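You operate a simulated robot arm through the tools that you are given. There is no shell and no other tool.

Carry out the task below with a simulated robot arm. There is one attempt and no reset: what you move stays moved.

TASK
Start tunnel two: main switch, fan, heat to 200 degrees, then belt in.
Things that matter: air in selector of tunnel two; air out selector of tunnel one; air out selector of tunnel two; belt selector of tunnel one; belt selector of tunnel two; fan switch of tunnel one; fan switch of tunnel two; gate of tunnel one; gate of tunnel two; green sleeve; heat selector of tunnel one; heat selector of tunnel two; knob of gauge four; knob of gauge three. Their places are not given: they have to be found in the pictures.

Only the result counts: the job must be done as asked and must still hold three seconds after the hand-in. Knocking over, shifting, dropping, spilling or breaking anything else fails it.

THE ROBOT
A 6-joint arm with a fingered hand, fixed in place. Base frame: the origin is at the foot of the arm, x ahead of it, y to its left, z up. Readings come in mm, rad, newtons and seconds.
With the tool pointing down near the work surface it reaches from about 340 to 740 mm from the base axis. Its first joint turns from -2.007 to 2.007 rad. Payload 4 kg.
The TCP is the grasp point between the finger pads, 26 mm short of the fingertips. In the tool frame z runs along the fingers and y along their closing line. Largest opening 132 mm; the body of the gripper starts 73 mm behind the TCP. The gripper is a hand of 4 fingers: y runs from the thumb to the fingers, the wrist lies at [0, 0, -239] in the tool frame, and closing takes about 1.5 s.
Orientation is that of the tool frame in the base frame, as [roll, pitch, yaw] about the fixed x, y, z axes, in that order (R = Rz(yaw) Ry(pitch) Rx(roll)). With the fingers straight down and closing along the base's y, the tool's x points along the base's -x, its y along +y and its z along -z.

THE INTERFACE
- The arm moves only by the tool step_arm. Its arguments are lists of equal length, an entry for each row: "gripper": the opening in per cent of the stroke, from 0 (shut) to 100 (fully open); "xyz": the shift along the base's x, y, z in mm, a list of three; "turn": the turn, a rotation vector about the base's x, y, z in rad, a list of three. In form: {"gripper": [gripper, ...], "xyz": [[tx, ty, tz], ...], "turn": [[ax, ay, az], ...]}. A call has 1 to 20 rows; each row shifts and turns the commanded pose from where the row before left it. A row lasts 0.2 s, in which the tool goes at most 50 mm and 0.15 rad; a call with a longer step from one row to the next is refused whole, and so is a gripper value outside its range. Where a pose cannot be reached the arm comes as near as it can. A force on the tool above 40 N (or 10 N above the force at the start of the call, whichever is more), or a blocked arm, ends the call early, and 0.2 s more pass. Each finger travels about 153 mm/s and halts on what it meets, pressing with about 31 N; the grip force reading is that of the motor and also rises with nothing between the fingers. The clock runs only during rows and for 0.2 s after the last one: add rows that do not move to give the fingers time. It gives the time, the measured TCP pose, the force on the tool (base axes), the opening and the grip force at its end, in the units of the frame above (readings bear some noise), with the torque about the TCP (base axes, N m) and any sound that the robot's microphone picked up, and new pictures: "views" is both (left out), scene, wrist or none.
- Cameras (640 x 400 px; columns grow to the right, rows downward): "scene" is fixed at [50.9, -501, 1639.8]; the picture's right is [0.96, 0.29, 0.00], its down [0.15, -0.50, -0.85] and it looks along [-0.25, 0.82, -0.52] (base axes); focal length 214 px, centre (320, 200). "wrist" rides on the gripper at [68, 2, -97] in the tool frame; the picture's right is [-0.03, 1.00, 0.00], its down [-0.82, -0.02, -0.58] and it looks along [-0.58, -0.01, 0.82] (tool axes); focal length 270 px, centre (320, 200).
- raise_lower(by): slides the trunk up (or, below 0, down) by that many mm; the arm rides with it, the base frame stays. It gives what a move gives, with no picture.
- set_grasp(shape): the hand has 4 fingers and takes this shape, open, in about a second: jaw (thumb against the fingers, like two jaws); tri (thumb and two fingers); tip (a fingertip pinch); poke (one finger out to press); point (the index stretched); flat (the hand flat); cup (the hand cupped); fist (a fist). The gripper value then closes the fingers along that shape, each until it touches; the sizes above hold for jaw. It gives what a move gives, with no picture.
- measure_at(camera, pixels): for up to 12 pixels [column, row] of the newest picture of that camera ("zoom" is the newest enlarged one), the place [x, y, z] in the base frame of the surface seen there, good to about 2 mm. It takes no simulated time.
- enlarge(camera, box): a new picture of the part [left, top, right, bottom] of that camera's present view, enlarged. It takes no simulated time.
- sign_off(): hands the job in; it is judged then, once.

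Open the gripper and draw the arm clear of the work before you hand the job in, unless the task says otherwise.

The tools are called after "Request:" by a JSON object that holds its "api" and its "payload". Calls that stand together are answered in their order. step_arm: Moves the arm, as the interface text tells. Its arguments: {"type":"object","properties":{"gripper":{"type":"array","items":{"type":"number"}},"xyz":{"type":"array","items":{"type":"array","items":{"type":"number"}}},"turn":{"type":"array","items":{"type":"array","items":{"type":"number"}}},"views":{"type":"string","enum":["both","scene","wrist","none"]}},"required":["gripper","xyz","turn"]} The other tools are called the same way: raise_lower (by) slides the trunk up or down; set_grasp (shape) gives the hand a shape; measure_at (camera, pixels) gives the place of the surface under pixels of a picture; enlarge (camera, box) takes an enlarged picture of a part of a camera's view; sign_off () hands the job in.

At the start:

```text
time: 0.0
eef_pos: [106.8, -317.3, 1375.5]
ee_rot: [-3.141, 0.001, -3.142]
force: [0.8, 0.8, 0.2]
torque: [-0.02, -0.01, 0.03]
opening: 131.6
grip_force: 0.0
shape: jaw
trunk travel left (down, up): [-925.0, 65.0]
```

scene: 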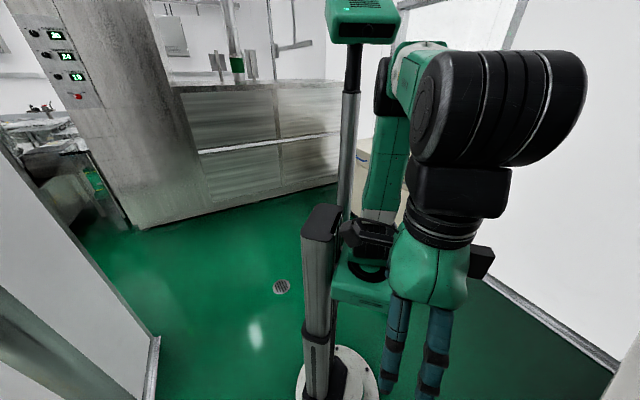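
wrist: 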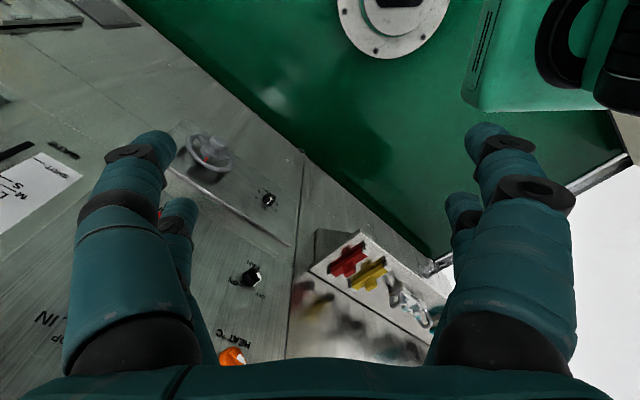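

The scene view shows a machine with gauges at upper left, and the wrist view shows a control panel with switches at (250,275) and (268,200). I enlarge both views to understand the layout.

Request:
{"api": "enlarge", "payload": {"camera": "wrist", "box": [0, 100, 320, 400]}}

Request:
{"api": "measure_at", "payload": {"camera": "wrist", "pixels": [[210, 150], [268, 200], [250, 275], [232, 355], [40, 190], [60, 320], [350, 260], [370, 275], [390, 290], [300, 150], [290, 320], [100, 60]]}}

Request:
{"api": "enlarge", "payload": {"camera": "scene", "box": [0, 0, 320, 200]}}

```text
1.33 times, centred on (160, 250) of wrist
```

zoom: 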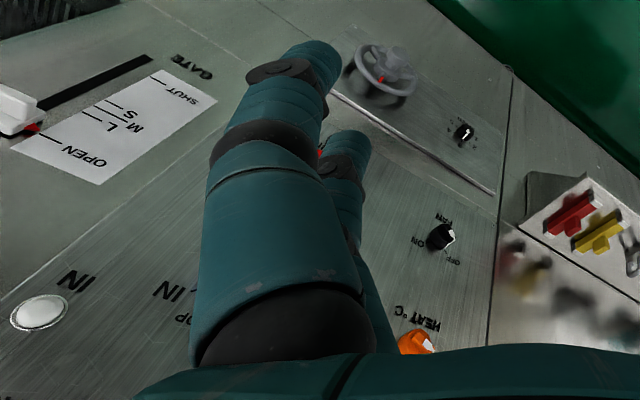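

```text
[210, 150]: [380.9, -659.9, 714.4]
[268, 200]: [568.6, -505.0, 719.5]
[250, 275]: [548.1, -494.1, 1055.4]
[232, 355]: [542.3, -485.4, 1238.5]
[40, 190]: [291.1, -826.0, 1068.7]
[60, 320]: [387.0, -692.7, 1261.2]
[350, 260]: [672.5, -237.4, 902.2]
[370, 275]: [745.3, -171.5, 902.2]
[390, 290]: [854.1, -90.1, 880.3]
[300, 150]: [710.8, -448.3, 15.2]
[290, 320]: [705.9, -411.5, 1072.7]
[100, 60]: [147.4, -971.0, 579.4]
```

```text
2.00 times, centred on (160, 100) of scene
```

zoom: 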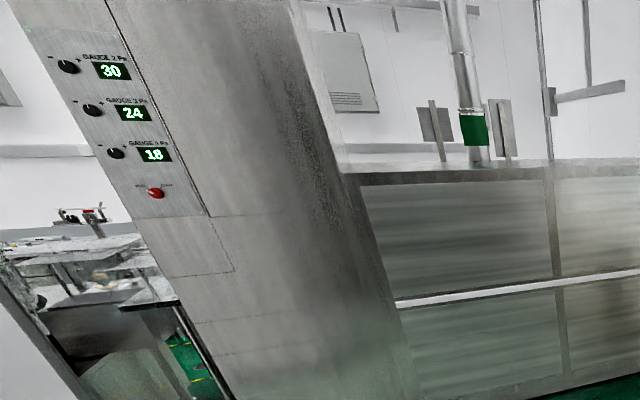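

The wrist view is upside down, with the panel (FAN at (250,275), HEAT at (232,355)) standing to the robot's right, facing roughly (-0.79, 0.61). I turn the hand to face it and tilt upward to see it better.

Request:
{"api": "step_arm", "payload": {"gripper": [100, 100, 100, 100, 100, 100, 100, 100, 100, 100], "xyz": [[0, 0, 0], [0, 0, 0], [0, 0, 0], [0, 0, 0], [0, 0, 0], [0, 0, 0], [0, 0, 0], [0, 0, 0], [0, 0, 0], [0, 0, 0]], "turn": [[0, 0, -0.131], [0, 0, -0.131], [0, 0, -0.131], [0, 0, -0.131], [0, 0, -0.131], [-0.085, -0.11, 0], [-0.085, -0.11, 0], [-0.085, -0.11, 0], [-0.085, -0.11, 0], [-0.085, -0.11, 0]]}}

Request:
{"api": "measure_at", "payload": {"camera": "scene", "pixels": [[34, 33], [57, 35], [68, 77], [78, 96], [237, 65], [160, 100]]}}

```text
time: 2.2
eef_pos: [115.5, -317.6, 1381.8]
ee_rot: [-3.139, 0.692, 2.485]
force: [0.2, -0.3, -0.7]
torque: [-0.02, 0.02, -0.02]
opening: 132.0
grip_force: 0.1
shape: jaw
out of reach, approached as far as the arm can: row 10
trunk travel left (down, up): [-925.0, 65.0]
```

scene: 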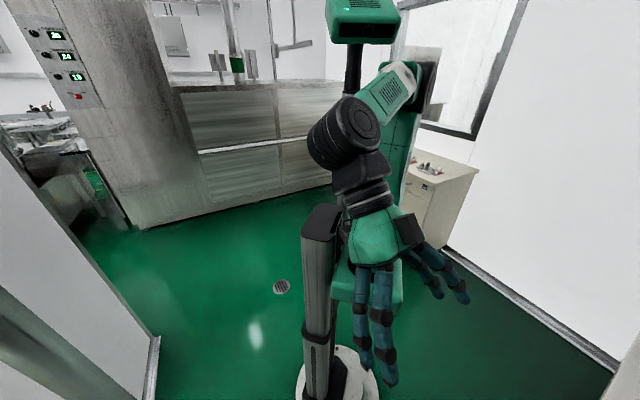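
wrist: 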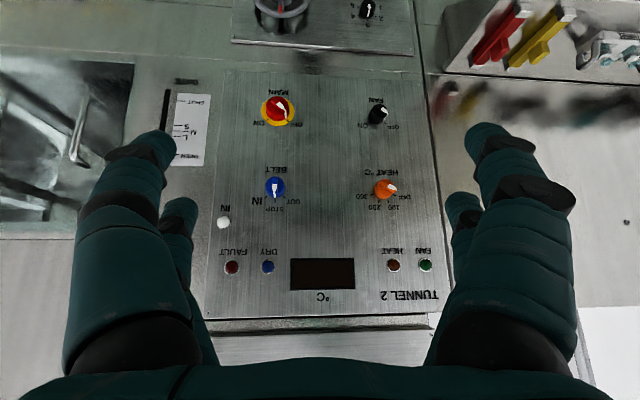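

```text
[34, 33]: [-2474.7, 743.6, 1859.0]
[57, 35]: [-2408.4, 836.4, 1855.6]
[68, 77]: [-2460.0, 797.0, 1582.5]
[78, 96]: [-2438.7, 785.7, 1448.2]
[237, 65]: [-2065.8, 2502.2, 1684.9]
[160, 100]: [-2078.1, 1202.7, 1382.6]
```

Tunnel 2's panel is fully in view (upside down): MAIN at (277,108), FAN at (378,113), BELT at (275,187), HEAT at (386,188). I measure the controls and enlarge the panel.

Request:
{"api": "enlarge", "payload": {"camera": "wrist", "box": [200, 60, 450, 216]}}

Request:
{"api": "measure_at", "payload": {"camera": "wrist", "pixels": [[277, 108], [378, 113], [275, 187], [386, 188], [330, 100], [330, 170], [240, 240], [420, 240], [222, 223], [415, 100], [230, 120], [322, 272]]}}

Request:
{"api": "enlarge", "payload": {"camera": "wrist", "box": [100, 0, 420, 200]}}

```text
2.56 times, centred on (325, 138) of wrist
```

zoom: 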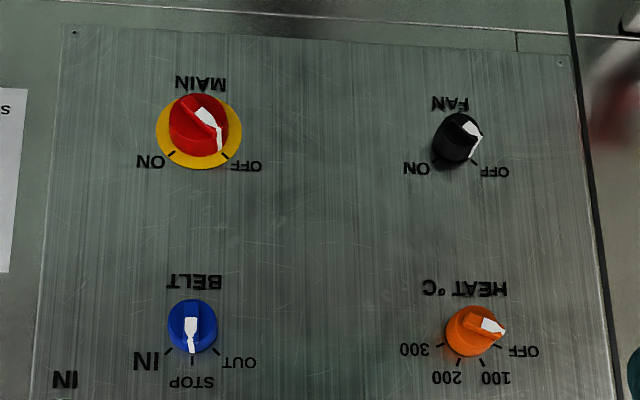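

```text
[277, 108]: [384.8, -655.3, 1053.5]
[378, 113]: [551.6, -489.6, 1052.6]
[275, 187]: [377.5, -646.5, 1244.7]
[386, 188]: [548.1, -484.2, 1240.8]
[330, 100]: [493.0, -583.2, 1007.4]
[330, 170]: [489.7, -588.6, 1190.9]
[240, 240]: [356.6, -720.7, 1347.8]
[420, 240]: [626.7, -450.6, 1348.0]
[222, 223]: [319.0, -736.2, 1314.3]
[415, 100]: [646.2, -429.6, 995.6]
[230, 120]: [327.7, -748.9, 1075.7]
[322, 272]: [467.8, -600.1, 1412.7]
```

```text
2.00 times, centred on (260, 100) of wrist
```

zoom: 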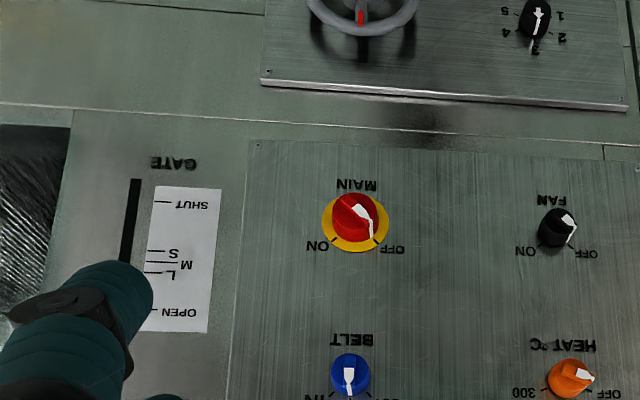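

The panel plane is x - y ≈ 1077 (vertical, normal at 45°), with MAIN near (385,-655,1053), FAN (551,-490,1053), HEAT (548,-484,1241) and BELT (377,-646,1245). Row 10 ran into the reach limit, so I lower the trunk to bring the hand level with the lower knobs before tilting further.

Request:
{"api": "raise_lower", "payload": {"by": -300}}

```text
time: 5.2
eef_pos: [115.8, -317.9, 1082.2]
ee_rot: [-3.139, 0.691, 2.481]
force: [0.2, 0.9, 0.2]
torque: [-0.03, -0.01, -0.02]
opening: 131.6
grip_force: 0.0
shape: jaw
trunk travel left (down, up): [-625.0, 365.0]
```

The hand is now level with the lower knobs at z 1082. I move toward a standoff about 150 mm in front of MAIN while tilting the hand to point straight at the panel.

Request:
{"api": "step_arm", "payload": {"gripper": [100, 100, 100, 100, 100, 100, 100, 100], "xyz": [[20, -29, -4], [20, -29, -4], [20, -29, -4], [20, -29, -4], [20, -29, -4], [20, -29, -3], [20, -29, -3], [20, -29, -3]], "turn": [[0, 0, -0.126], [-0.09, -0.09, 0], [-0.09, -0.09, 0], [-0.09, -0.09, 0], [-0.09, -0.09, 0], [-0.09, -0.09, 0], [-0.09, -0.09, 0], [-0.085, -0.085, 0]]}}

```text
time: 7.0
eef_pos: [358.7, -570.5, 1332.9]
ee_rot: [2.819, 1.547, 2.033]
force: [0.2, 0.5, 0.4]
torque: [0.05, 0.01, 0.01]
opening: 131.8
grip_force: 0.0
shape: jaw
out of reach, approached as far as the arm can: row 3, 4, 5, 6, 7, 8
trunk travel left (down, up): [-625.0, 365.0]
```

scene: 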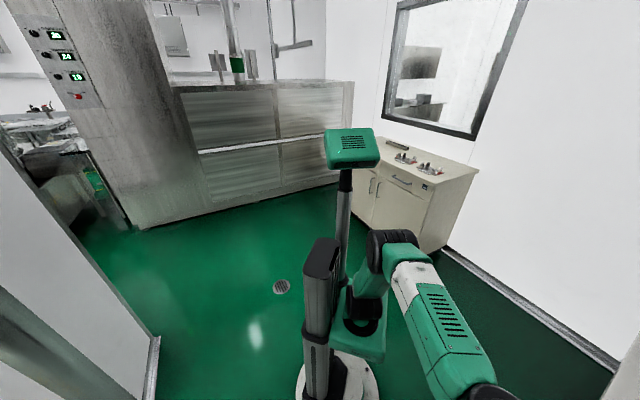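
wrist: 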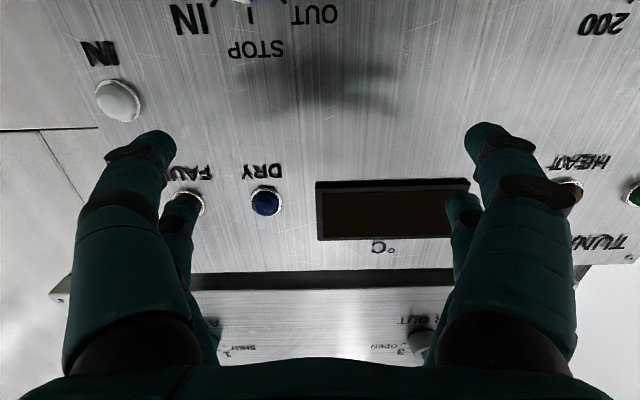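

The arm couldn't hold that height with the hand horizontal and ended at z 1333. I measure the shoulder/arm in the scene picture to pick a better trunk height.

Request:
{"api": "measure_at", "payload": {"camera": "scene", "pixels": [[350, 145], [400, 245], [375, 240], [410, 275], [450, 330], [485, 390], [365, 320], [320, 260]]}}

Request:
{"api": "measure_at", "payload": {"camera": "wrist", "pixels": [[116, 100], [265, 202], [395, 210], [240, 300], [430, 345], [50, 180], [330, 100]]}}

```text
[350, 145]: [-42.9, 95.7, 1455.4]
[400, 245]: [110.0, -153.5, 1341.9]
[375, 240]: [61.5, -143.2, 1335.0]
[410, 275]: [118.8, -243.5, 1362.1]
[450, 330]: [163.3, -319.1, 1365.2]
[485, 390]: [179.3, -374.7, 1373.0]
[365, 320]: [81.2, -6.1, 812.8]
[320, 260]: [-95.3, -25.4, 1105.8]
```

```text
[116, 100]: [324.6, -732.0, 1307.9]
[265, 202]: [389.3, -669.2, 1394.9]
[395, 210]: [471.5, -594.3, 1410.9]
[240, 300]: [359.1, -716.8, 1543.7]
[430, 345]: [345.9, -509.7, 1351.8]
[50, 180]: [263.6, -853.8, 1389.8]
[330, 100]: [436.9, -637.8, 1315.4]
```

The arm's current configuration (forearm level, hand horizontal, tool axis ≈ (0.707,-0.707,-0.02)) is good, so I keep it. I back off a little from the panel and then ride the trunk down about 280 mm to MAIN's height.

Request:
{"api": "step_arm", "payload": {"gripper": [100, 100, 100], "xyz": [[-14, 14, 0], [-14, 14, 0], [-14, 14, 0]], "turn": [[0, 0, 0], [0, 0, 0], [0, 0, 0]], "views": "none"}}

```text
time: 7.8
eef_pos: [320.6, -533.6, 1359.4]
ee_rot: [2.327, 1.569, 1.54]
force: [-0.4, -0.1, 0.7]
torque: [-0.01, 0.0, 0.0]
opening: 131.8
grip_force: 0.0
shape: jaw
out of reach, approached as far as the arm can: row 1, 2, 3
trunk travel left (down, up): [-625.0, 365.0]
```

It still reports out of reach, likely chasing the earlier command low down. I lower the trunk by 300 now and check.

Request:
{"api": "raise_lower", "payload": {"by": -300}}

Request:
{"api": "step_arm", "payload": {"gripper": [100], "xyz": [[0, 0, 0]], "turn": [[0, 0, 0]]}}

```text
time: 10.8
eef_pos: [321.7, -533.6, 1057.9]
ee_rot: [2.53, 1.568, 1.742]
force: [-0.3, 0.2, -0.9]
torque: [0.0, -0.01, 0.02]
opening: 131.7
grip_force: 0.1
shape: jaw
trunk travel left (down, up): [-325.0, 665.0]
```

```text
time: 11.2
eef_pos: [320.9, -533.1, 1056.4]
ee_rot: [2.536, 1.57, 1.748]
force: [0.4, 0.6, 0.1]
torque: [0.0, 0.0, 0.0]
opening: 131.8
grip_force: 0.0
shape: jaw
trunk travel left (down, up): [-325.0, 665.0]
```

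scene: 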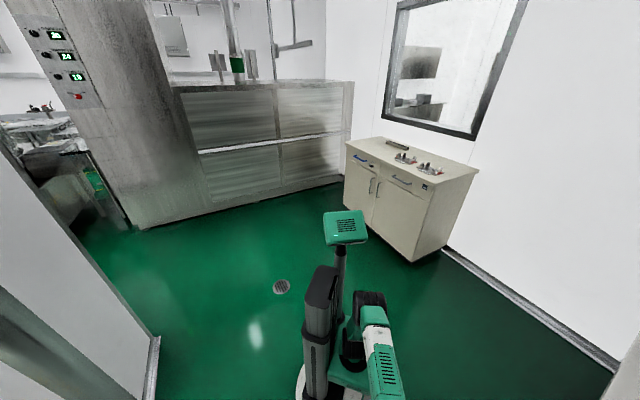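
wrist: 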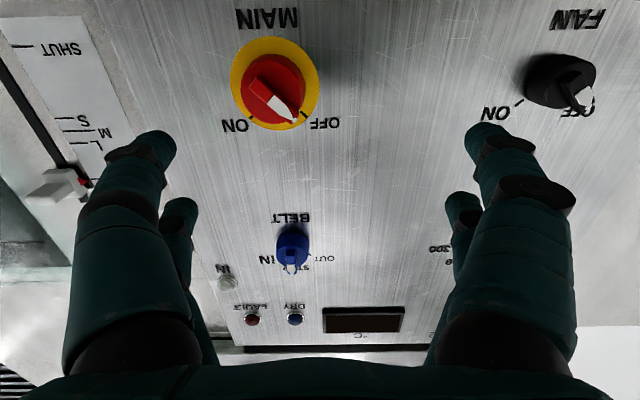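

Now the hand faces the panel with MAIN visible at (275,88). I enlarge and measure the MAIN knob face and base.

Request:
{"api": "enlarge", "payload": {"camera": "wrist", "box": [200, 20, 360, 140]}}

Request:
{"api": "measure_at", "payload": {"camera": "wrist", "pixels": [[275, 95], [285, 106], [258, 85], [293, 117], [290, 80], [262, 105], [250, 75], [275, 45], [318, 85], [232, 85], [275, 127], [320, 60]]}}

```text
3.33 times, centred on (280, 80) of wrist
```

zoom: 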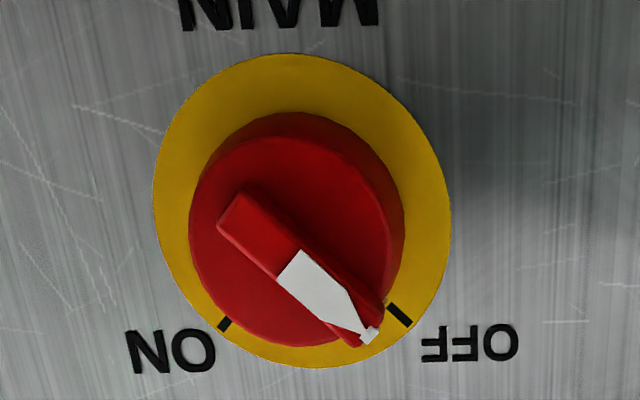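

```text
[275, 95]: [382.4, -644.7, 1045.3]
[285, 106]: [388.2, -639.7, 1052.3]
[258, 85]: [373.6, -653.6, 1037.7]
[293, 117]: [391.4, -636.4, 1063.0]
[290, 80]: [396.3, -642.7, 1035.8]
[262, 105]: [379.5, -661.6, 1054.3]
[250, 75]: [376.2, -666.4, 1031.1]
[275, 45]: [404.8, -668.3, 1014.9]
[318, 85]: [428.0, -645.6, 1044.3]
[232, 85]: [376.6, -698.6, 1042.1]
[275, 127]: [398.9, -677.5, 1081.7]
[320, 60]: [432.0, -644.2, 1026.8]
```

The MAIN ridge stands about 33 mm off the panel and its white pointer aims at OFF. I measure the plate edges and ridge ends precisely for the centre.

Request:
{"api": "measure_at", "payload": {"camera": "zoom", "pixels": [[160, 205], [444, 215], [290, 60], [305, 360], [235, 215], [365, 325], [300, 265], [220, 235], [250, 200], [345, 290], [320, 180], [250, 300]]}}

Request:
{"api": "enlarge", "payload": {"camera": "wrist", "box": [470, 0, 640, 130]}}

```text
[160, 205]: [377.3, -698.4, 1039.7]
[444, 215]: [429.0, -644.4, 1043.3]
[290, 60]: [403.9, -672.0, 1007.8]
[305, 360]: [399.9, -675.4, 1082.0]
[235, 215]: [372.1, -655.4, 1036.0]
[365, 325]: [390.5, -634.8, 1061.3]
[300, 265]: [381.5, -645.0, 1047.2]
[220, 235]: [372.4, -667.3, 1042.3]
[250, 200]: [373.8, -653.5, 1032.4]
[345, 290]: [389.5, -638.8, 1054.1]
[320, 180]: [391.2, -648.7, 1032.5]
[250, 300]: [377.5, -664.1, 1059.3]
```

```text
3.08 times, centred on (555, 65) of wrist
```

zoom: 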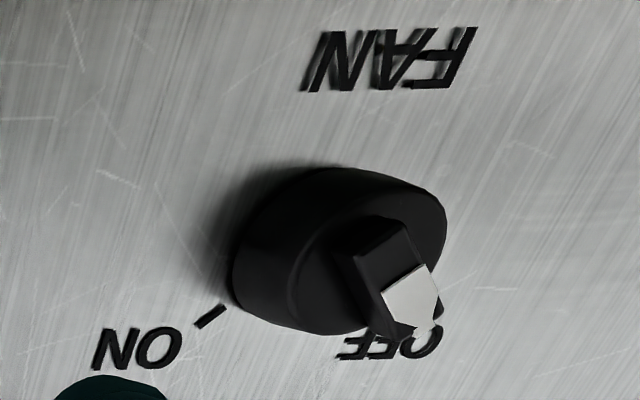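

MAIN's axis is at x+y ≈ -268, z ≈ 1045, with the disc face 24 mm and ridge top 33 mm off the panel. I roll the hand -45° about the panel normal so the fingers close across the ridge, and align with the axis at a standoff.

Request:
{"api": "step_arm", "payload": {"gripper": [90, 80, 70, 60, 50, 40, 40], "xyz": [[2, -11, -2], [2, -11, -2], [2, -11, -2], [2, -11, -2], [2, -12, -2], [2, -12, -1], [0, 0, 0]], "turn": [[-0.0925, 0.0925, 0], [-0.0925, 0.0925, 0], [-0.0925, 0.0925, 0], [-0.0925, 0.0925, 0], [-0.0925, 0.0925, 0], [-0.0925, 0.0925, 0], [0, 0, 0]], "views": "wrist"}}

```text
time: 12.8
eef_pos: [355.9, -626.5, 1117.9]
ee_rot: [-1.578, 0.786, -2.364]
force: [0.4, 0.6, -0.3]
torque: [-0.02, 0.0, 0.0]
opening: 53.4
grip_force: 0.1
shape: jaw
out of reach, approached as far as the arm can: row 1, 2, 3, 4, 5, 6
trunk travel left (down, up): [-325.0, 665.0]
```

wrist: 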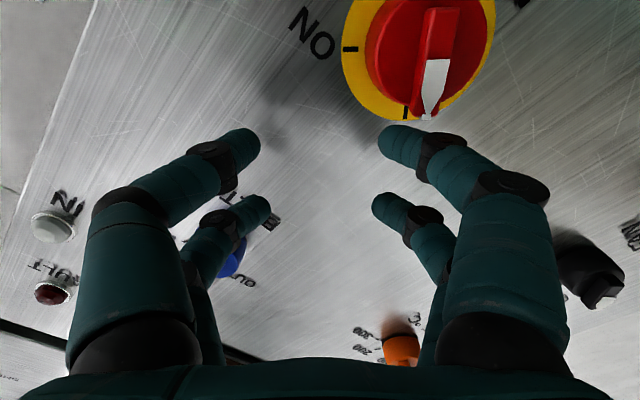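

The orientation is right but the arm sits 73 mm too high (z 1118), limited by reach. I back away from the panel first, then lower the trunk further to give the arm room.

Request:
{"api": "step_arm", "payload": {"gripper": [40, 40], "xyz": [[-20, 20, 0], [-20, 20, 0]], "turn": [[0, 0, 0], [0, 0, 0]], "views": "none"}}

```text
time: 13.4
eef_pos: [324.7, -601.6, 1144.0]
ee_rot: [-1.575, 0.784, -2.361]
force: [-0.6, -0.2, 0.8]
torque: [-0.01, 0.0, 0.01]
opening: 53.0
grip_force: 0.1
shape: jaw
out of reach, approached as far as the arm can: row 1, 2
trunk travel left (down, up): [-325.0, 665.0]
```

Now at d≈655 with clear space. I lower the trunk by 200 so the arm reaches upward to the knob instead.

Request:
{"api": "raise_lower", "payload": {"by": -200}}

```text
time: 15.6
eef_pos: [325.2, -602.4, 943.9]
ee_rot: [-1.574, 0.787, -2.361]
force: [-0.5, 0.7, -0.5]
torque: [0.01, -0.01, 0.03]
opening: 53.4
grip_force: 0.0
shape: jaw
trunk travel left (down, up): [-125.0, 865.0]
```

The TCP is at (325,-602,944). I raise it with the arm to z 1045, aligned with MAIN's axis.

Request:
{"api": "step_arm", "payload": {"gripper": [40, 40, 40, 40], "xyz": [[1, 2, 34], [1, 2, 34], [2, 1, 33], [0, 0, 0]], "turn": [[0, 0, 0], [0, 0, 0], [0, 0, 0], [0, 0, 0]], "views": "wrist"}}

```text
time: 16.6
eef_pos: [308.9, -586.0, 964.9]
ee_rot: [-1.575, 0.787, -2.361]
force: [0.7, -0.4, 0.7]
torque: [-0.01, -0.03, 0.01]
opening: 53.0
grip_force: 0.1
shape: jaw
out of reach, approached as far as the arm can: row 1, 2, 3
trunk travel left (down, up): [-125.0, 865.0]
```

wrist: 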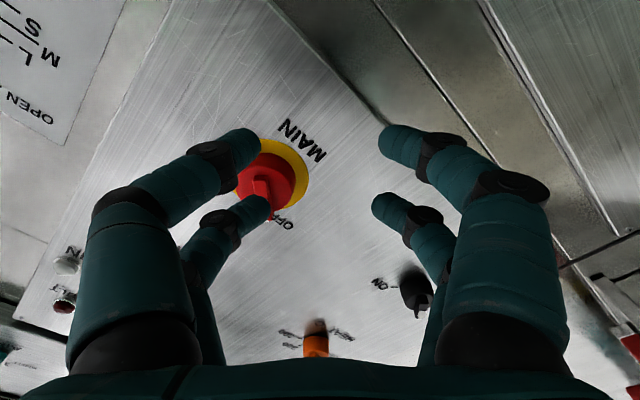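

The arm is again limited (stopped at z 965). I take a scene picture without moving to understand the arm's configuration.

Request:
{"api": "step_arm", "payload": {"gripper": [40], "xyz": [[0, 0, 0]], "turn": [[0, 0, 0]], "views": "scene"}}

Request:
{"api": "enlarge", "payload": {"camera": "scene", "box": [260, 200, 500, 400]}}

```text
time: 17.0
eef_pos: [307.9, -587.7, 965.0]
ee_rot: [-1.574, 0.786, -2.362]
force: [0.1, -0.2, 1.0]
torque: [0.03, -0.02, 0.01]
opening: 53.2
grip_force: 0.0
shape: jaw
trunk travel left (down, up): [-125.0, 865.0]
```

scene: 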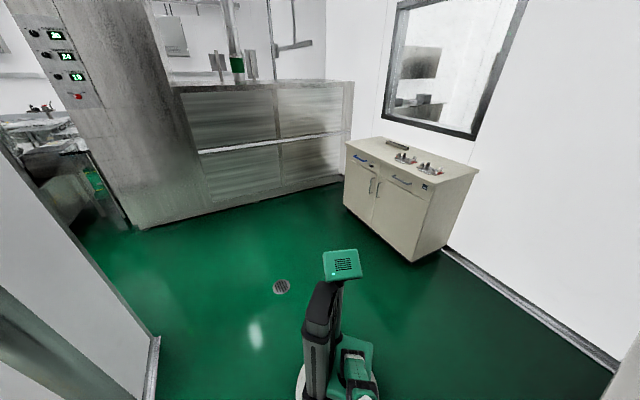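

```text
2.00 times, centred on (380, 300) of scene
```

zoom: 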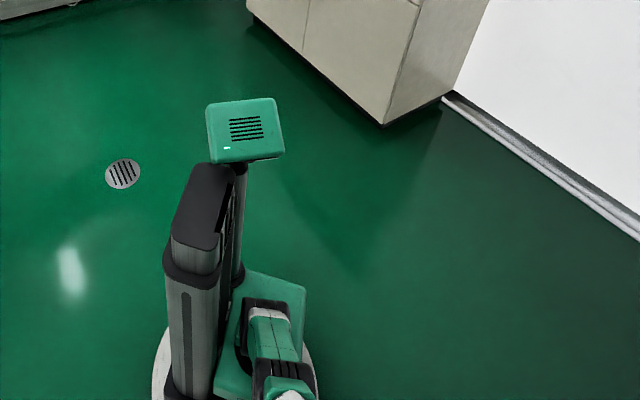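

I measure points on the visible arm to work out shoulder position and link heights.

Request:
{"api": "measure_at", "payload": {"camera": "zoom", "pixels": [[265, 285], [270, 310], [275, 340], [285, 375], [290, 390], [265, 302], [235, 375], [245, 130], [310, 360], [200, 220], [220, 300], [260, 330]]}}

```text
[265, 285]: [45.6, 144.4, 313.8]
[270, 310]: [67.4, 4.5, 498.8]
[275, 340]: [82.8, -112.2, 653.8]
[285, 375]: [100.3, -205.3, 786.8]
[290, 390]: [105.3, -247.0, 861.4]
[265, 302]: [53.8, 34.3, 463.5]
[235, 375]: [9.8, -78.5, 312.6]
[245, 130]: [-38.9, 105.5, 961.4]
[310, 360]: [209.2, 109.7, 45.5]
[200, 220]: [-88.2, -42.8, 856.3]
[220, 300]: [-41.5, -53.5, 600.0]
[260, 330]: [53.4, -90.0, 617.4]
```

The arm rises steeply from a shoulder at z≈480. I probe small moves in different directions to see which freedoms are limited here.

Request:
{"api": "step_arm", "payload": {"gripper": [40, 40], "xyz": [[0, 0, 20], [0, 0, 0]], "turn": [[0, 0, 0], [0, 0, 0]], "views": "none"}}

Request:
{"api": "step_arm", "payload": {"gripper": [40, 40], "xyz": [[0, 0, -20], [0, 0, 0]], "turn": [[0, 0, 0], [0, 0, 0]], "views": "none"}}

Request:
{"api": "step_arm", "payload": {"gripper": [40, 40], "xyz": [[14, -14, 0], [0, 0, 0]], "turn": [[0, 0, 0], [0, 0, 0]], "views": "none"}}

Request:
{"api": "step_arm", "payload": {"gripper": [40, 40], "xyz": [[14, 14, 0], [0, 0, 0]], "turn": [[0, 0, 0], [0, 0, 0]], "views": "none"}}

```text
time: 17.6
eef_pos: [303.7, -583.7, 968.6]
ee_rot: [-1.574, 0.786, -2.362]
force: [-0.7, 0.4, 0.6]
torque: [-0.03, -0.03, -0.01]
opening: 52.9
grip_force: 0.1
shape: jaw
out of reach, approached as far as the arm can: row 1
trunk travel left (down, up): [-125.0, 865.0]
```

```text
time: 18.2
eef_pos: [307.0, -588.9, 957.1]
ee_rot: [-1.579, 0.789, -2.362]
force: [-0.1, 0.0, -1.5]
torque: [0.02, 0.01, 0.04]
opening: 53.1
grip_force: 0.1
shape: jaw
out of reach, approached as far as the arm can: row 1
trunk travel left (down, up): [-125.0, 865.0]
```

```text
time: 18.8
eef_pos: [318.8, -600.2, 951.7]
ee_rot: [-1.575, 0.788, -2.361]
force: [-0.2, 0.1, 0.1]
torque: [0.02, 0.01, 0.0]
opening: 53.4
grip_force: 0.1
shape: jaw
out of reach, approached as far as the arm can: row 1
trunk travel left (down, up): [-125.0, 865.0]
```

```text
time: 19.4
eef_pos: [332.8, -586.4, 952.2]
ee_rot: [-1.575, 0.786, -2.362]
force: [0.1, 0.8, -0.2]
torque: [0.02, -0.03, -0.03]
opening: 53.1
grip_force: 0.1
shape: jaw
trunk travel left (down, up): [-125.0, 865.0]
```

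Depth and height are coupled while sideways is free, which matches an arm stretched straight with the wrist bent. I raise the trunk so the shoulder is closer to knob height, then roll the hand back to level and see which poses are reachable there.

Request:
{"api": "raise_lower", "payload": {"by": 290}}

Request:
{"api": "step_arm", "payload": {"gripper": [40, 40, 40, 40, 40, 40, 40], "xyz": [[-4, 4, -20], [-4, 4, -20], [-4, 4, -20], [-4, 4, -20], [-4, 4, -20], [-4, 4, -20], [0, 0, 0]], "turn": [[0.0925, -0.0925, 0], [0.0925, -0.0925, 0], [0.0925, -0.0925, 0], [0.0925, -0.0925, 0], [0.0925, -0.0925, 0], [0.0925, -0.0925, 0], [0, 0, 0]], "views": "wrist"}}

```text
time: 22.3
eef_pos: [332.6, -586.4, 1241.7]
ee_rot: [-1.573, 0.789, -2.363]
force: [-0.5, -0.4, -0.6]
torque: [-0.02, 0.02, 0.03]
opening: 53.4
grip_force: 0.1
shape: jaw
trunk travel left (down, up): [-415.0, 575.0]
```

```text
time: 23.9
eef_pos: [312.8, -566.8, 1137.1]
ee_rot: [2.602, 1.56, 1.816]
force: [-0.7, -0.5, 0.0]
torque: [-0.05, -0.01, 0.01]
opening: 53.1
grip_force: 0.0
shape: jaw
out of reach, approached as far as the arm can: row 1, 2, 3, 5
trunk travel left (down, up): [-415.0, 575.0]
```

wrist: 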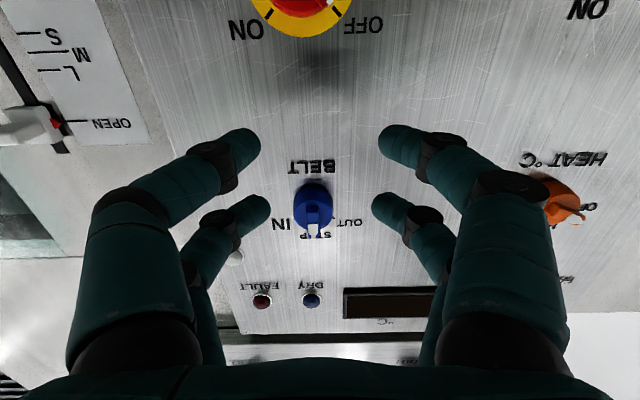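

Rolling back to level let later rows be reachable. I probe downward and forward moves at this roll.

Request:
{"api": "step_arm", "payload": {"gripper": [40, 40], "xyz": [[0, 0, -20], [0, 0, 0]], "turn": [[0, 0, 0], [0, 0, 0]], "views": "none"}}

Request:
{"api": "step_arm", "payload": {"gripper": [40, 40], "xyz": [[14, -14, 0], [0, 0, 0]], "turn": [[0, 0, 0], [0, 0, 0]], "views": "none"}}

Request:
{"api": "step_arm", "payload": {"gripper": [40, 40], "xyz": [[0, 0, 20], [0, 0, 0]], "turn": [[0, 0, 0], [0, 0, 0]], "views": "none"}}

Request:
{"api": "step_arm", "payload": {"gripper": [40, 40], "xyz": [[0, 0, 20], [0, 0, 0]], "turn": [[0, 0, 0], [0, 0, 0]], "views": "none"}}

```text
time: 24.5
eef_pos: [313.5, -569.8, 1135.5]
ee_rot: [2.748, 1.559, 1.963]
force: [0.2, -0.1, -0.5]
torque: [-0.05, -0.02, -0.01]
opening: 53.0
grip_force: 0.1
shape: jaw
out of reach, approached as far as the arm can: row 1
trunk travel left (down, up): [-415.0, 575.0]
```

```text
time: 25.1
eef_pos: [328.3, -584.7, 1134.7]
ee_rot: [2.773, 1.566, 1.985]
force: [0.2, 0.2, -0.2]
torque: [0.0, -0.02, 0.01]
opening: 53.2
grip_force: 0.1
shape: jaw
trunk travel left (down, up): [-415.0, 575.0]
```

```text
time: 25.7
eef_pos: [328.4, -583.5, 1156.8]
ee_rot: [2.571, 1.567, 1.786]
force: [0.2, -1.0, -0.3]
torque: [0.01, -0.01, 0.03]
opening: 53.4
grip_force: 0.0
shape: jaw
trunk travel left (down, up): [-415.0, 575.0]
```

```text
time: 26.3
eef_pos: [327.4, -583.1, 1175.7]
ee_rot: [2.586, 1.567, 1.802]
force: [-0.1, 0.9, -0.1]
torque: [-0.04, 0.03, -0.02]
opening: 53.3
grip_force: 0.0
shape: jaw
trunk travel left (down, up): [-415.0, 575.0]
```

At level roll, forward and upward moves are free. Now I test rolling the hand both ways from here to find the roll range.

Request:
{"api": "step_arm", "payload": {"gripper": [40, 40, 40], "xyz": [[0, 0, 0], [0, 0, 0], [0, 0, 0]], "turn": [[0.1, -0.1, 0], [0.1, -0.1, 0], [0, 0, 0]], "views": "none"}}

Request:
{"api": "step_arm", "payload": {"gripper": [40, 40, 40, 40], "xyz": [[0, 0, 0], [0, 0, 0], [0, 0, 0], [0, 0, 0]], "turn": [[0.1, -0.1, 0], [0.1, -0.1, 0], [0.1, -0.1, 0], [0.055, -0.055, 0]], "views": "none"}}

Request:
{"api": "step_arm", "payload": {"gripper": [40, 40, 40, 40, 40, 40, 40], "xyz": [[0, 0, 0], [0, 0, 0], [0, 0, 0], [0, 0, 0], [0, 0, 0], [0, 0, 0], [0, 0, 0]], "turn": [[0.1, -0.1, 0], [0.1, -0.1, 0], [0.1, -0.1, 0], [0.1, -0.1, 0], [0.1, -0.1, 0], [0.055, -0.055, 0], [0, 0, 0]], "views": "none"}}

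```text
time: 27.1
eef_pos: [328.7, -583.5, 1176.0]
ee_rot: [1.583, 1.284, 0.798]
force: [0.1, -0.3, -1.9]
torque: [0.03, 0.04, 0.01]
opening: 53.1
grip_force: 0.1
shape: jaw
trunk travel left (down, up): [-415.0, 575.0]
```

```text
time: 28.1
eef_pos: [327.4, -582.5, 1175.8]
ee_rot: [1.576, 0.783, 0.791]
force: [0.3, 0.4, 0.5]
torque: [0.0, 0.0, -0.02]
opening: 52.9
grip_force: 0.1
shape: jaw
trunk travel left (down, up): [-415.0, 575.0]
```

```text
time: 29.7
eef_pos: [328.9, -584.4, 1176.2]
ee_rot: [1.57, -0.004, 0.788]
force: [-0.7, -0.1, -0.4]
torque: [0.01, 0.0, 0.0]
opening: 53.2
grip_force: 0.0
shape: jaw
trunk travel left (down, up): [-415.0, 575.0]
```

Positive roll is free up to +90° without drift. I continue to +225° in steps to see whether the +135→+225 range (also across the ridge) is available.

Request:
{"api": "step_arm", "payload": {"gripper": [40, 40, 40, 40, 40, 40, 40], "xyz": [[0, 0, 0], [0, 0, 0], [0, 0, 0], [0, 0, 0], [0, 0, 0], [0, 0, 0], [0, 0, 0]], "turn": [[0.1, -0.1, 0], [0.1, -0.1, 0], [0.1, -0.1, 0], [0.1, -0.1, 0], [0.1, -0.1, 0], [0.055, -0.055, 0], [0, 0, 0]], "views": "none"}}

Request:
{"api": "step_arm", "payload": {"gripper": [40, 40, 40, 40, 40, 40, 40], "xyz": [[0, 0, 0], [0, 0, 0], [0, 0, 0], [0, 0, 0], [0, 0, 0], [0, 0, 0], [0, 0, 0]], "turn": [[0.1, -0.1, 0], [0.1, -0.1, 0], [0.1, -0.1, 0], [0.1, -0.1, 0], [0.1, -0.1, 0], [0.055, -0.055, 0], [0, 0, 0]], "views": "none"}}

Request:
{"api": "step_arm", "payload": {"gripper": [40, 40, 40, 40, 40, 40, 40], "xyz": [[0, 0, 0], [0, 0, 0], [0, 0, 0], [0, 0, 0], [0, 0, 0], [0, 0, 0], [0, 0, 0]], "turn": [[0.1, -0.1, 0], [0.1, -0.1, 0], [0.1, -0.1, 0], [0.1, -0.1, 0], [0.1, -0.1, 0], [0.055, -0.055, 0], [0, 0, 0]], "views": "wrist"}}

```text
time: 31.3
eef_pos: [327.4, -583.9, 1175.9]
ee_rot: [1.568, -0.787, 0.791]
force: [-0.9, -0.4, 0.7]
torque: [-0.01, 0.01, -0.01]
opening: 53.2
grip_force: 0.0
shape: jaw
trunk travel left (down, up): [-415.0, 575.0]
```

```text
time: 32.9
eef_pos: [328.3, -583.7, 1176.3]
ee_rot: [-0.32, -1.567, 2.675]
force: [0.3, -0.1, 1.1]
torque: [0.0, 0.03, 0.02]
opening: 53.2
grip_force: 0.1
shape: jaw
trunk travel left (down, up): [-415.0, 575.0]
```

```text
time: 34.5
eef_pos: [329.2, -583.0, 1176.1]
ee_rot: [-1.567, -0.784, -2.362]
force: [0.4, -0.3, -0.5]
torque: [0.0, 0.01, 0.02]
opening: 53.1
grip_force: 0.1
shape: jaw
trunk travel left (down, up): [-415.0, 575.0]
```

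wrist: 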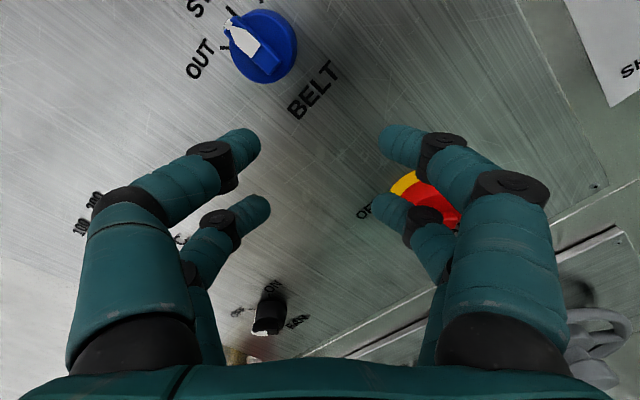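

The roll range 0→+225° is fully available, so I will use +135° (OFF) to +225° (ON). I roll back to +135° and go down to MAIN's height at standoff.

Request:
{"api": "step_arm", "payload": {"gripper": [50, 50, 50, 50, 50, 50, 50, 50, 50, 50, 50, 50, 50], "xyz": [[0, 0, 0], [0, 0, 0], [0, 0, 0], [0, 0, 0], [0, 0, 0], [0, 0, 0], [0, 0, 0], [0, -2, -26], [-1, -2, -26], [-1, -2, -26], [-1, -2, -26], [-1, -2, -27], [0, 0, 0]], "turn": [[-0.1, 0.1, 0], [-0.1, 0.1, 0], [-0.1, 0.1, 0], [-0.1, 0.1, 0], [-0.1, 0.1, 0], [-0.1, 0.1, 0], [-0.1, 0.1, 0], [-0.1, 0.1, 0], [-0.1, 0.1, 0], [-0.1, 0.1, 0], [-0.1, 0.1, 0], [-0.01, 0.01, 0], [0, 0, 0]], "views": "wrist"}}

```text
time: 37.3
eef_pos: [325.3, -593.0, 1045.1]
ee_rot: [1.566, -0.784, 0.79]
force: [-0.4, 0.8, 0.4]
torque: [0.0, 0.03, 0.0]
opening: 65.6
grip_force: 0.0
shape: jaw
trunk travel left (down, up): [-415.0, 575.0]
```

wrist: 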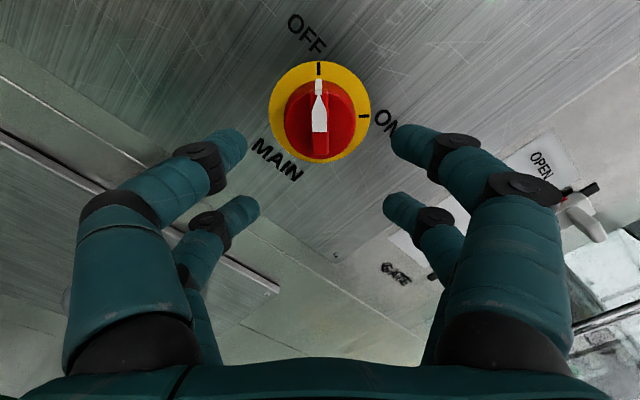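

Precisely placed, with the ridge vertical in the picture between the fingers. I re-measure the ridge and plate from this view.

Request:
{"api": "measure_at", "payload": {"camera": "wrist", "pixels": [[319, 85], [320, 110], [320, 130], [320, 145], [272, 110], [369, 110], [320, 65], [318, 161], [300, 115], [342, 115], [310, 110], [330, 110]]}}

Request:
{"api": "enlarge", "payload": {"camera": "wrist", "box": [240, 50, 400, 170]}}

```text
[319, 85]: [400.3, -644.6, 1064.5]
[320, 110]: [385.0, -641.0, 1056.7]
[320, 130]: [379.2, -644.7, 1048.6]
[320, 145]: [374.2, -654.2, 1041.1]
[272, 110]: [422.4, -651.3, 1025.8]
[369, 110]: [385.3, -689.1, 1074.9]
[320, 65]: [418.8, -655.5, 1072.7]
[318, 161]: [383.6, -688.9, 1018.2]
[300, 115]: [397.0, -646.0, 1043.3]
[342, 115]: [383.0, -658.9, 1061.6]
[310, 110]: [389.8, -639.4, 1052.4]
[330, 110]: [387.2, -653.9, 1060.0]
```

```text
3.33 times, centred on (320, 110) of wrist
```

zoom: 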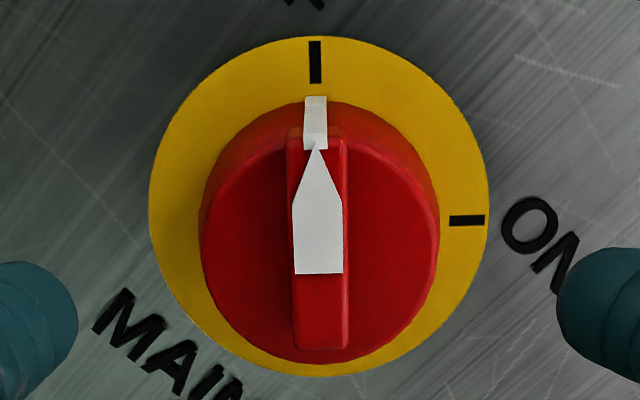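

MAIN axis ≈ (x+y=-268, z≈1046). I close to about 25 mm opening and advance 38 mm, still short of the ridge, to check fingertip depth.

Request:
{"api": "step_arm", "payload": {"gripper": [35, 25, 22, 22, 22], "xyz": [[9, -9, 1], [9, -9, 0], [9, -9, 0], [0, 0, 0], [0, 0, 0]], "turn": [[0, 0, 0], [0, 0, 0], [0, 0, 0], [0, 0, 0], [0, 0, 0]], "views": "wrist"}}

```text
time: 38.5
eef_pos: [350.7, -621.3, 1045.9]
ee_rot: [1.567, -0.786, 0.794]
force: [-0.6, 0.1, 0.0]
torque: [0.0, -0.01, 0.02]
opening: 29.5
grip_force: 0.1
shape: jaw
trunk travel left (down, up): [-415.0, 575.0]
```

wrist: 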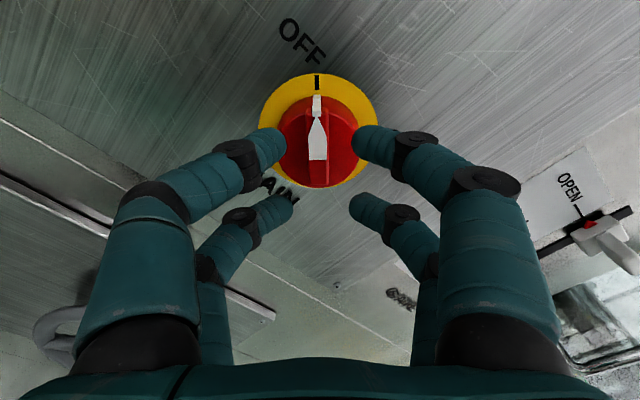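

I measure the four fingertips to learn their real depth and lateral positions relative to the knob.

Request:
{"api": "measure_at", "payload": {"camera": "wrist", "pixels": [[275, 140], [282, 150], [365, 138], [357, 150], [286, 200], [290, 205], [358, 200], [353, 205], [318, 150], [330, 172], [265, 135], [370, 130]]}}

```text
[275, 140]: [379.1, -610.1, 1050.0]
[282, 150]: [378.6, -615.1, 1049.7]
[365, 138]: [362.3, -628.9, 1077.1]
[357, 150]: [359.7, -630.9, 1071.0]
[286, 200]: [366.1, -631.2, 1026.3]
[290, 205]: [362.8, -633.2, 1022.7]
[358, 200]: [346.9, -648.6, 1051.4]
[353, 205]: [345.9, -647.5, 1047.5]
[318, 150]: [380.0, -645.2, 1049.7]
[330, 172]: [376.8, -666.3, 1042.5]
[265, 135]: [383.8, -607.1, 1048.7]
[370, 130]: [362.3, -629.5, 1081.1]
```

Fingertips sit in two pairs at ±16 mm across and ±18 mm along the ridge, well centred; tips reach roughly 20–26 mm beyond the TCP. I advance ~22 mm so tips straddle the ridge just above the disc face.

Request:
{"api": "step_arm", "payload": {"gripper": [22, 22, 22, 22, 22], "xyz": [[5, -3, 0], [4, -4, 0], [4, -4, 0], [3, -3, 0], [0, 0, 0]], "turn": [[0, 0, 0], [0, 0, 0], [0, 0, 0], [0, 0, 0], [0, 0, 0]], "views": "wrist"}}

```text
time: 39.7
eef_pos: [368.2, -633.8, 1046.2]
ee_rot: [1.567, -0.786, 0.79]
force: [-0.5, 0.4, 0.5]
torque: [0.01, 0.03, 0.01]
opening: 29.3
grip_force: 0.0
shape: jaw
trunk travel left (down, up): [-415.0, 575.0]
```

wrist: 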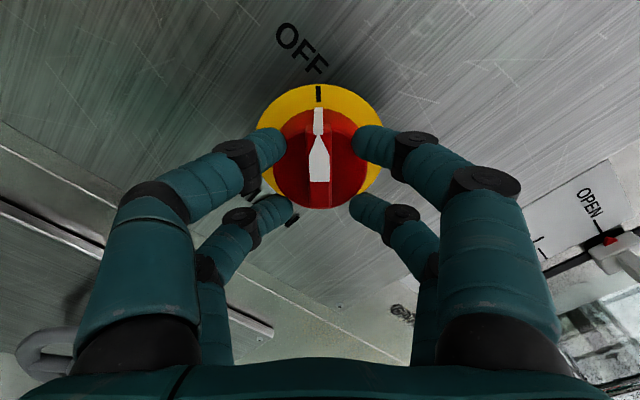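

No contact force yet; TCP is at d≈708.5. I close the fingers on the ridge.

Request:
{"api": "step_arm", "payload": {"gripper": [14, 8, 0, 0, 0, 0], "xyz": [[0, 0, 0], [0, 0, 0], [0, 0, 0], [0, 0, 0], [0, 0, 0], [0, 0, 0]], "turn": [[0, 0, 0], [0, 0, 0], [0, 0, 0], [0, 0, 0], [0, 0, 0], [0, 0, 0]], "views": "wrist"}}

Request:
{"api": "enlarge", "payload": {"camera": "wrist", "box": [240, 60, 400, 220]}}

```text
time: 41.1
eef_pos: [367.6, -634.5, 1047.0]
ee_rot: [1.565, -0.786, 0.791]
force: [3.8, -2.9, 1.0]
torque: [-0.01, -0.01, 0.05]
opening: 6.2
grip_force: 30.1
shape: jaw
trunk travel left (down, up): [-415.0, 575.0]
```

wrist: 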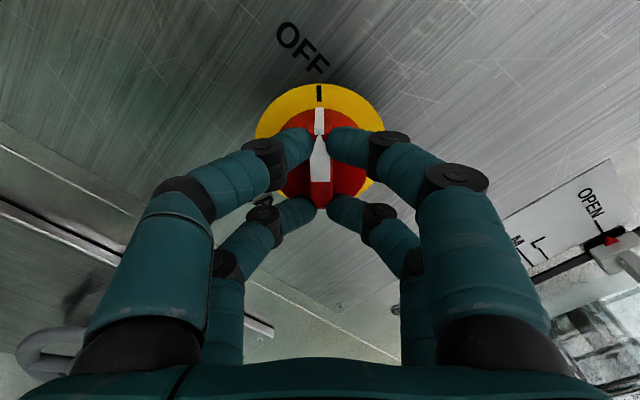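

```text
2.50 times, centred on (320, 140) of wrist
```

zoom: 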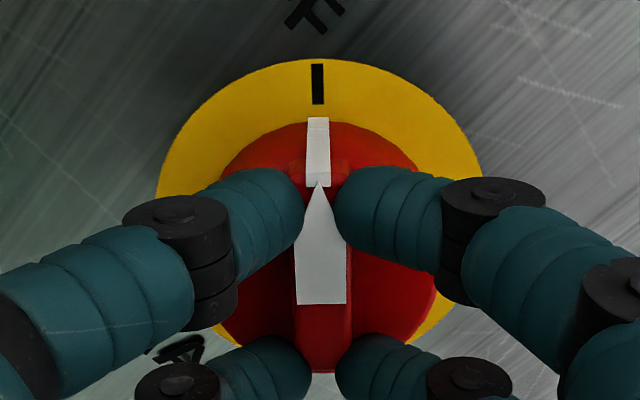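

The ridge is pinched firmly by both finger pairs. I turn 45° clockwise (about the panel normal) and check.

Request:
{"api": "step_arm", "payload": {"gripper": [0, 0, 0, 0, 0, 0, 0], "xyz": [[0, 0, 0], [0, 0, 0], [0, 0, 0], [0, 0, 0], [0, 0, 0], [0, 0, 0], [0, 0, 0]], "turn": [[0.0926, -0.0926, 0], [0.0926, -0.0926, 0], [0.0926, -0.0926, 0], [0.0926, -0.0926, 0], [0.0926, -0.0926, 0], [0.0926, -0.0926, 0], [0, 0, 0]], "views": "wrist"}}

```text
time: 42.7
eef_pos: [367.2, -636.5, 1046.8]
ee_rot: [-0.805, -1.566, -3.121]
force: [4.2, -11.2, 6.4]
torque: [-0.09, -0.07, -0.12]
opening: 5.8
grip_force: 30.7
shape: jaw
trunk travel left (down, up): [-415.0, 575.0]
```

wrist: 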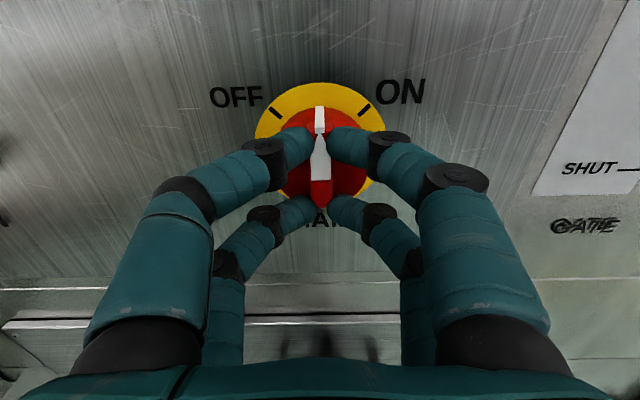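

The knob turned with the hand and now points midway. I turn the other 45° to ON.

Request:
{"api": "step_arm", "payload": {"gripper": [0, 0, 0, 0, 0, 0, 0], "xyz": [[0, 0, 0], [0, 0, 0], [0, 0, 0], [0, 0, 0], [0, 0, 0], [0, 0, 0], [0, 0, 0]], "turn": [[0.0926, -0.0926, 0], [0.0926, -0.0926, 0], [0.0926, -0.0926, 0], [0.0926, -0.0926, 0], [0.0926, -0.0926, 0], [0.0926, -0.0926, 0], [0, 0, 0]], "views": "wrist"}}

Request:
{"api": "enlarge", "payload": {"camera": "wrist", "box": [240, 60, 400, 220]}}

```text
time: 44.3
eef_pos: [367.6, -636.9, 1045.8]
ee_rot: [-1.568, -0.78, -2.36]
force: [-2.0, -12.3, 5.7]
torque: [-0.14, -0.02, -0.21]
opening: 5.7
grip_force: 30.8
shape: jaw
trunk travel left (down, up): [-415.0, 575.0]
```

wrist: 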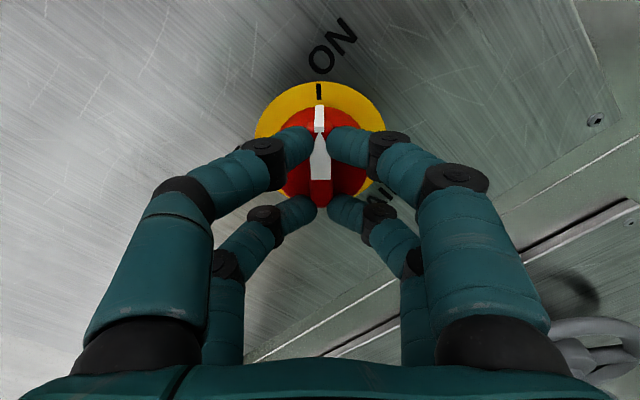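

```text
2.50 times, centred on (320, 140) of wrist
```

zoom: 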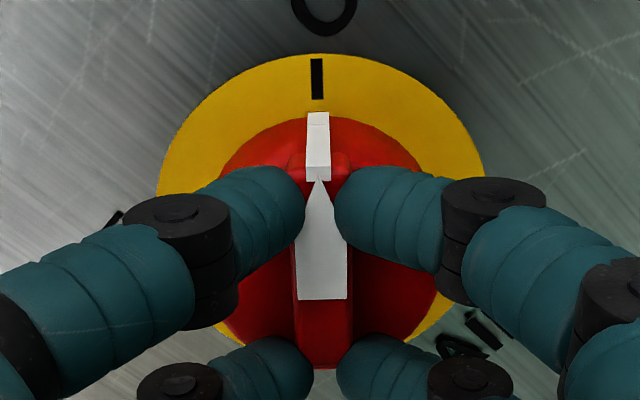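

MAIN's pointer is on the ON mark. I open and back away 60 mm, then look.

Request:
{"api": "step_arm", "payload": {"gripper": [15, 22, 30, 35, 35, 35, 35], "xyz": [[0, 0, 0], [0, 0, 0], [0, 0, 0], [-14, 14, 0], [-14, 14, 0], [-14, 14, 0], [0, 0, 0]], "turn": [[0, 0, 0], [0, 0, 0], [0, 0, 0], [0, 0, 0], [0, 0, 0], [0, 0, 0], [0, 0, 0]], "views": "wrist"}}

Request:
{"api": "enlarge", "payload": {"camera": "wrist", "box": [200, 20, 440, 170]}}

```text
time: 45.9
eef_pos: [325.0, -592.5, 1046.0]
ee_rot: [-1.566, -0.784, -2.362]
force: [-0.6, 0.3, 0.0]
torque: [-0.01, -0.01, -0.02]
opening: 45.7
grip_force: 0.1
shape: jaw
trunk travel left (down, up): [-415.0, 575.0]
```

wrist: 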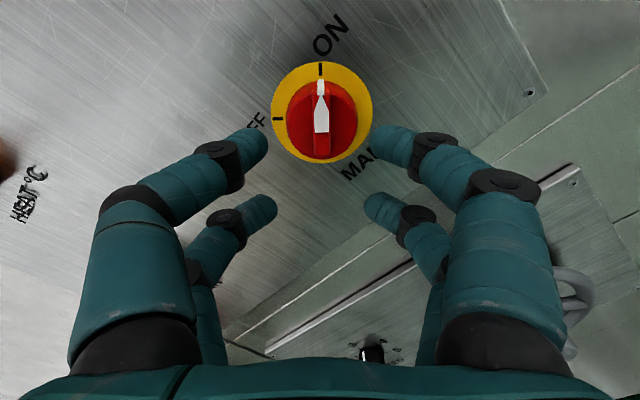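

```text
2.67 times, centred on (320, 95) of wrist
```

zoom: 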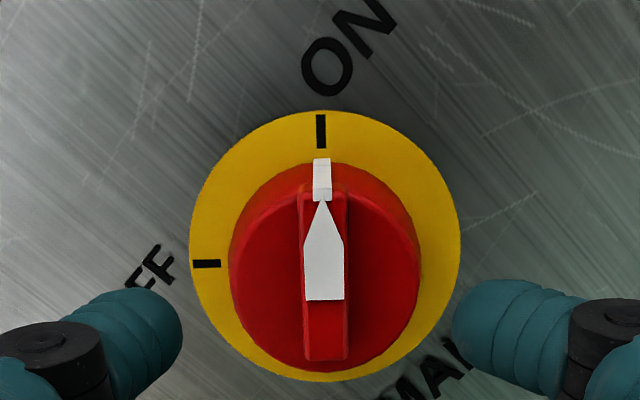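

MAIN is clearly ON. I now move sideways to in front of FAN (u≈44) while rolling back to +135°.

Request:
{"api": "step_arm", "payload": {"gripper": [35, 35, 35, 35, 35, 35, 35, 35, 35, 35, 35, 35], "xyz": [[33, 33, 0], [33, 33, 0], [33, 33, 0], [33, 33, 1], [33, 33, 1], [0, 0, 0], [0, 0, 0], [0, 0, 0], [0, 0, 0], [0, 0, 0], [0, 0, 0], [0, 0, 0]], "turn": [[-0.1, 0.1, 0], [-0.1, 0.1, 0], [-0.1, 0.1, 0], [-0.1, 0.1, 0], [-0.1, 0.1, 0], [-0.1, 0.1, 0], [-0.1, 0.1, 0], [-0.1, 0.1, 0], [-0.1, 0.1, 0], [-0.1, 0.1, 0], [-0.11, 0.11, 0], [0, 0, 0]], "views": "wrist"}}

Request:
{"api": "enlarge", "payload": {"camera": "wrist", "box": [240, 40, 400, 140]}}

```text
refused: row 11 steps farther than a row can; nothing moved
```

```text
4.00 times, centred on (320, 90) of wrist
```

zoom: 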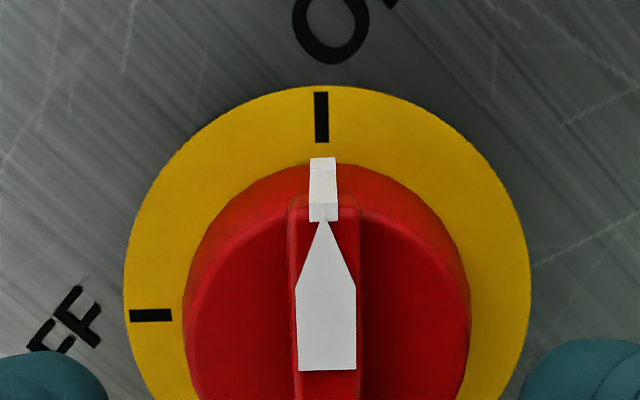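

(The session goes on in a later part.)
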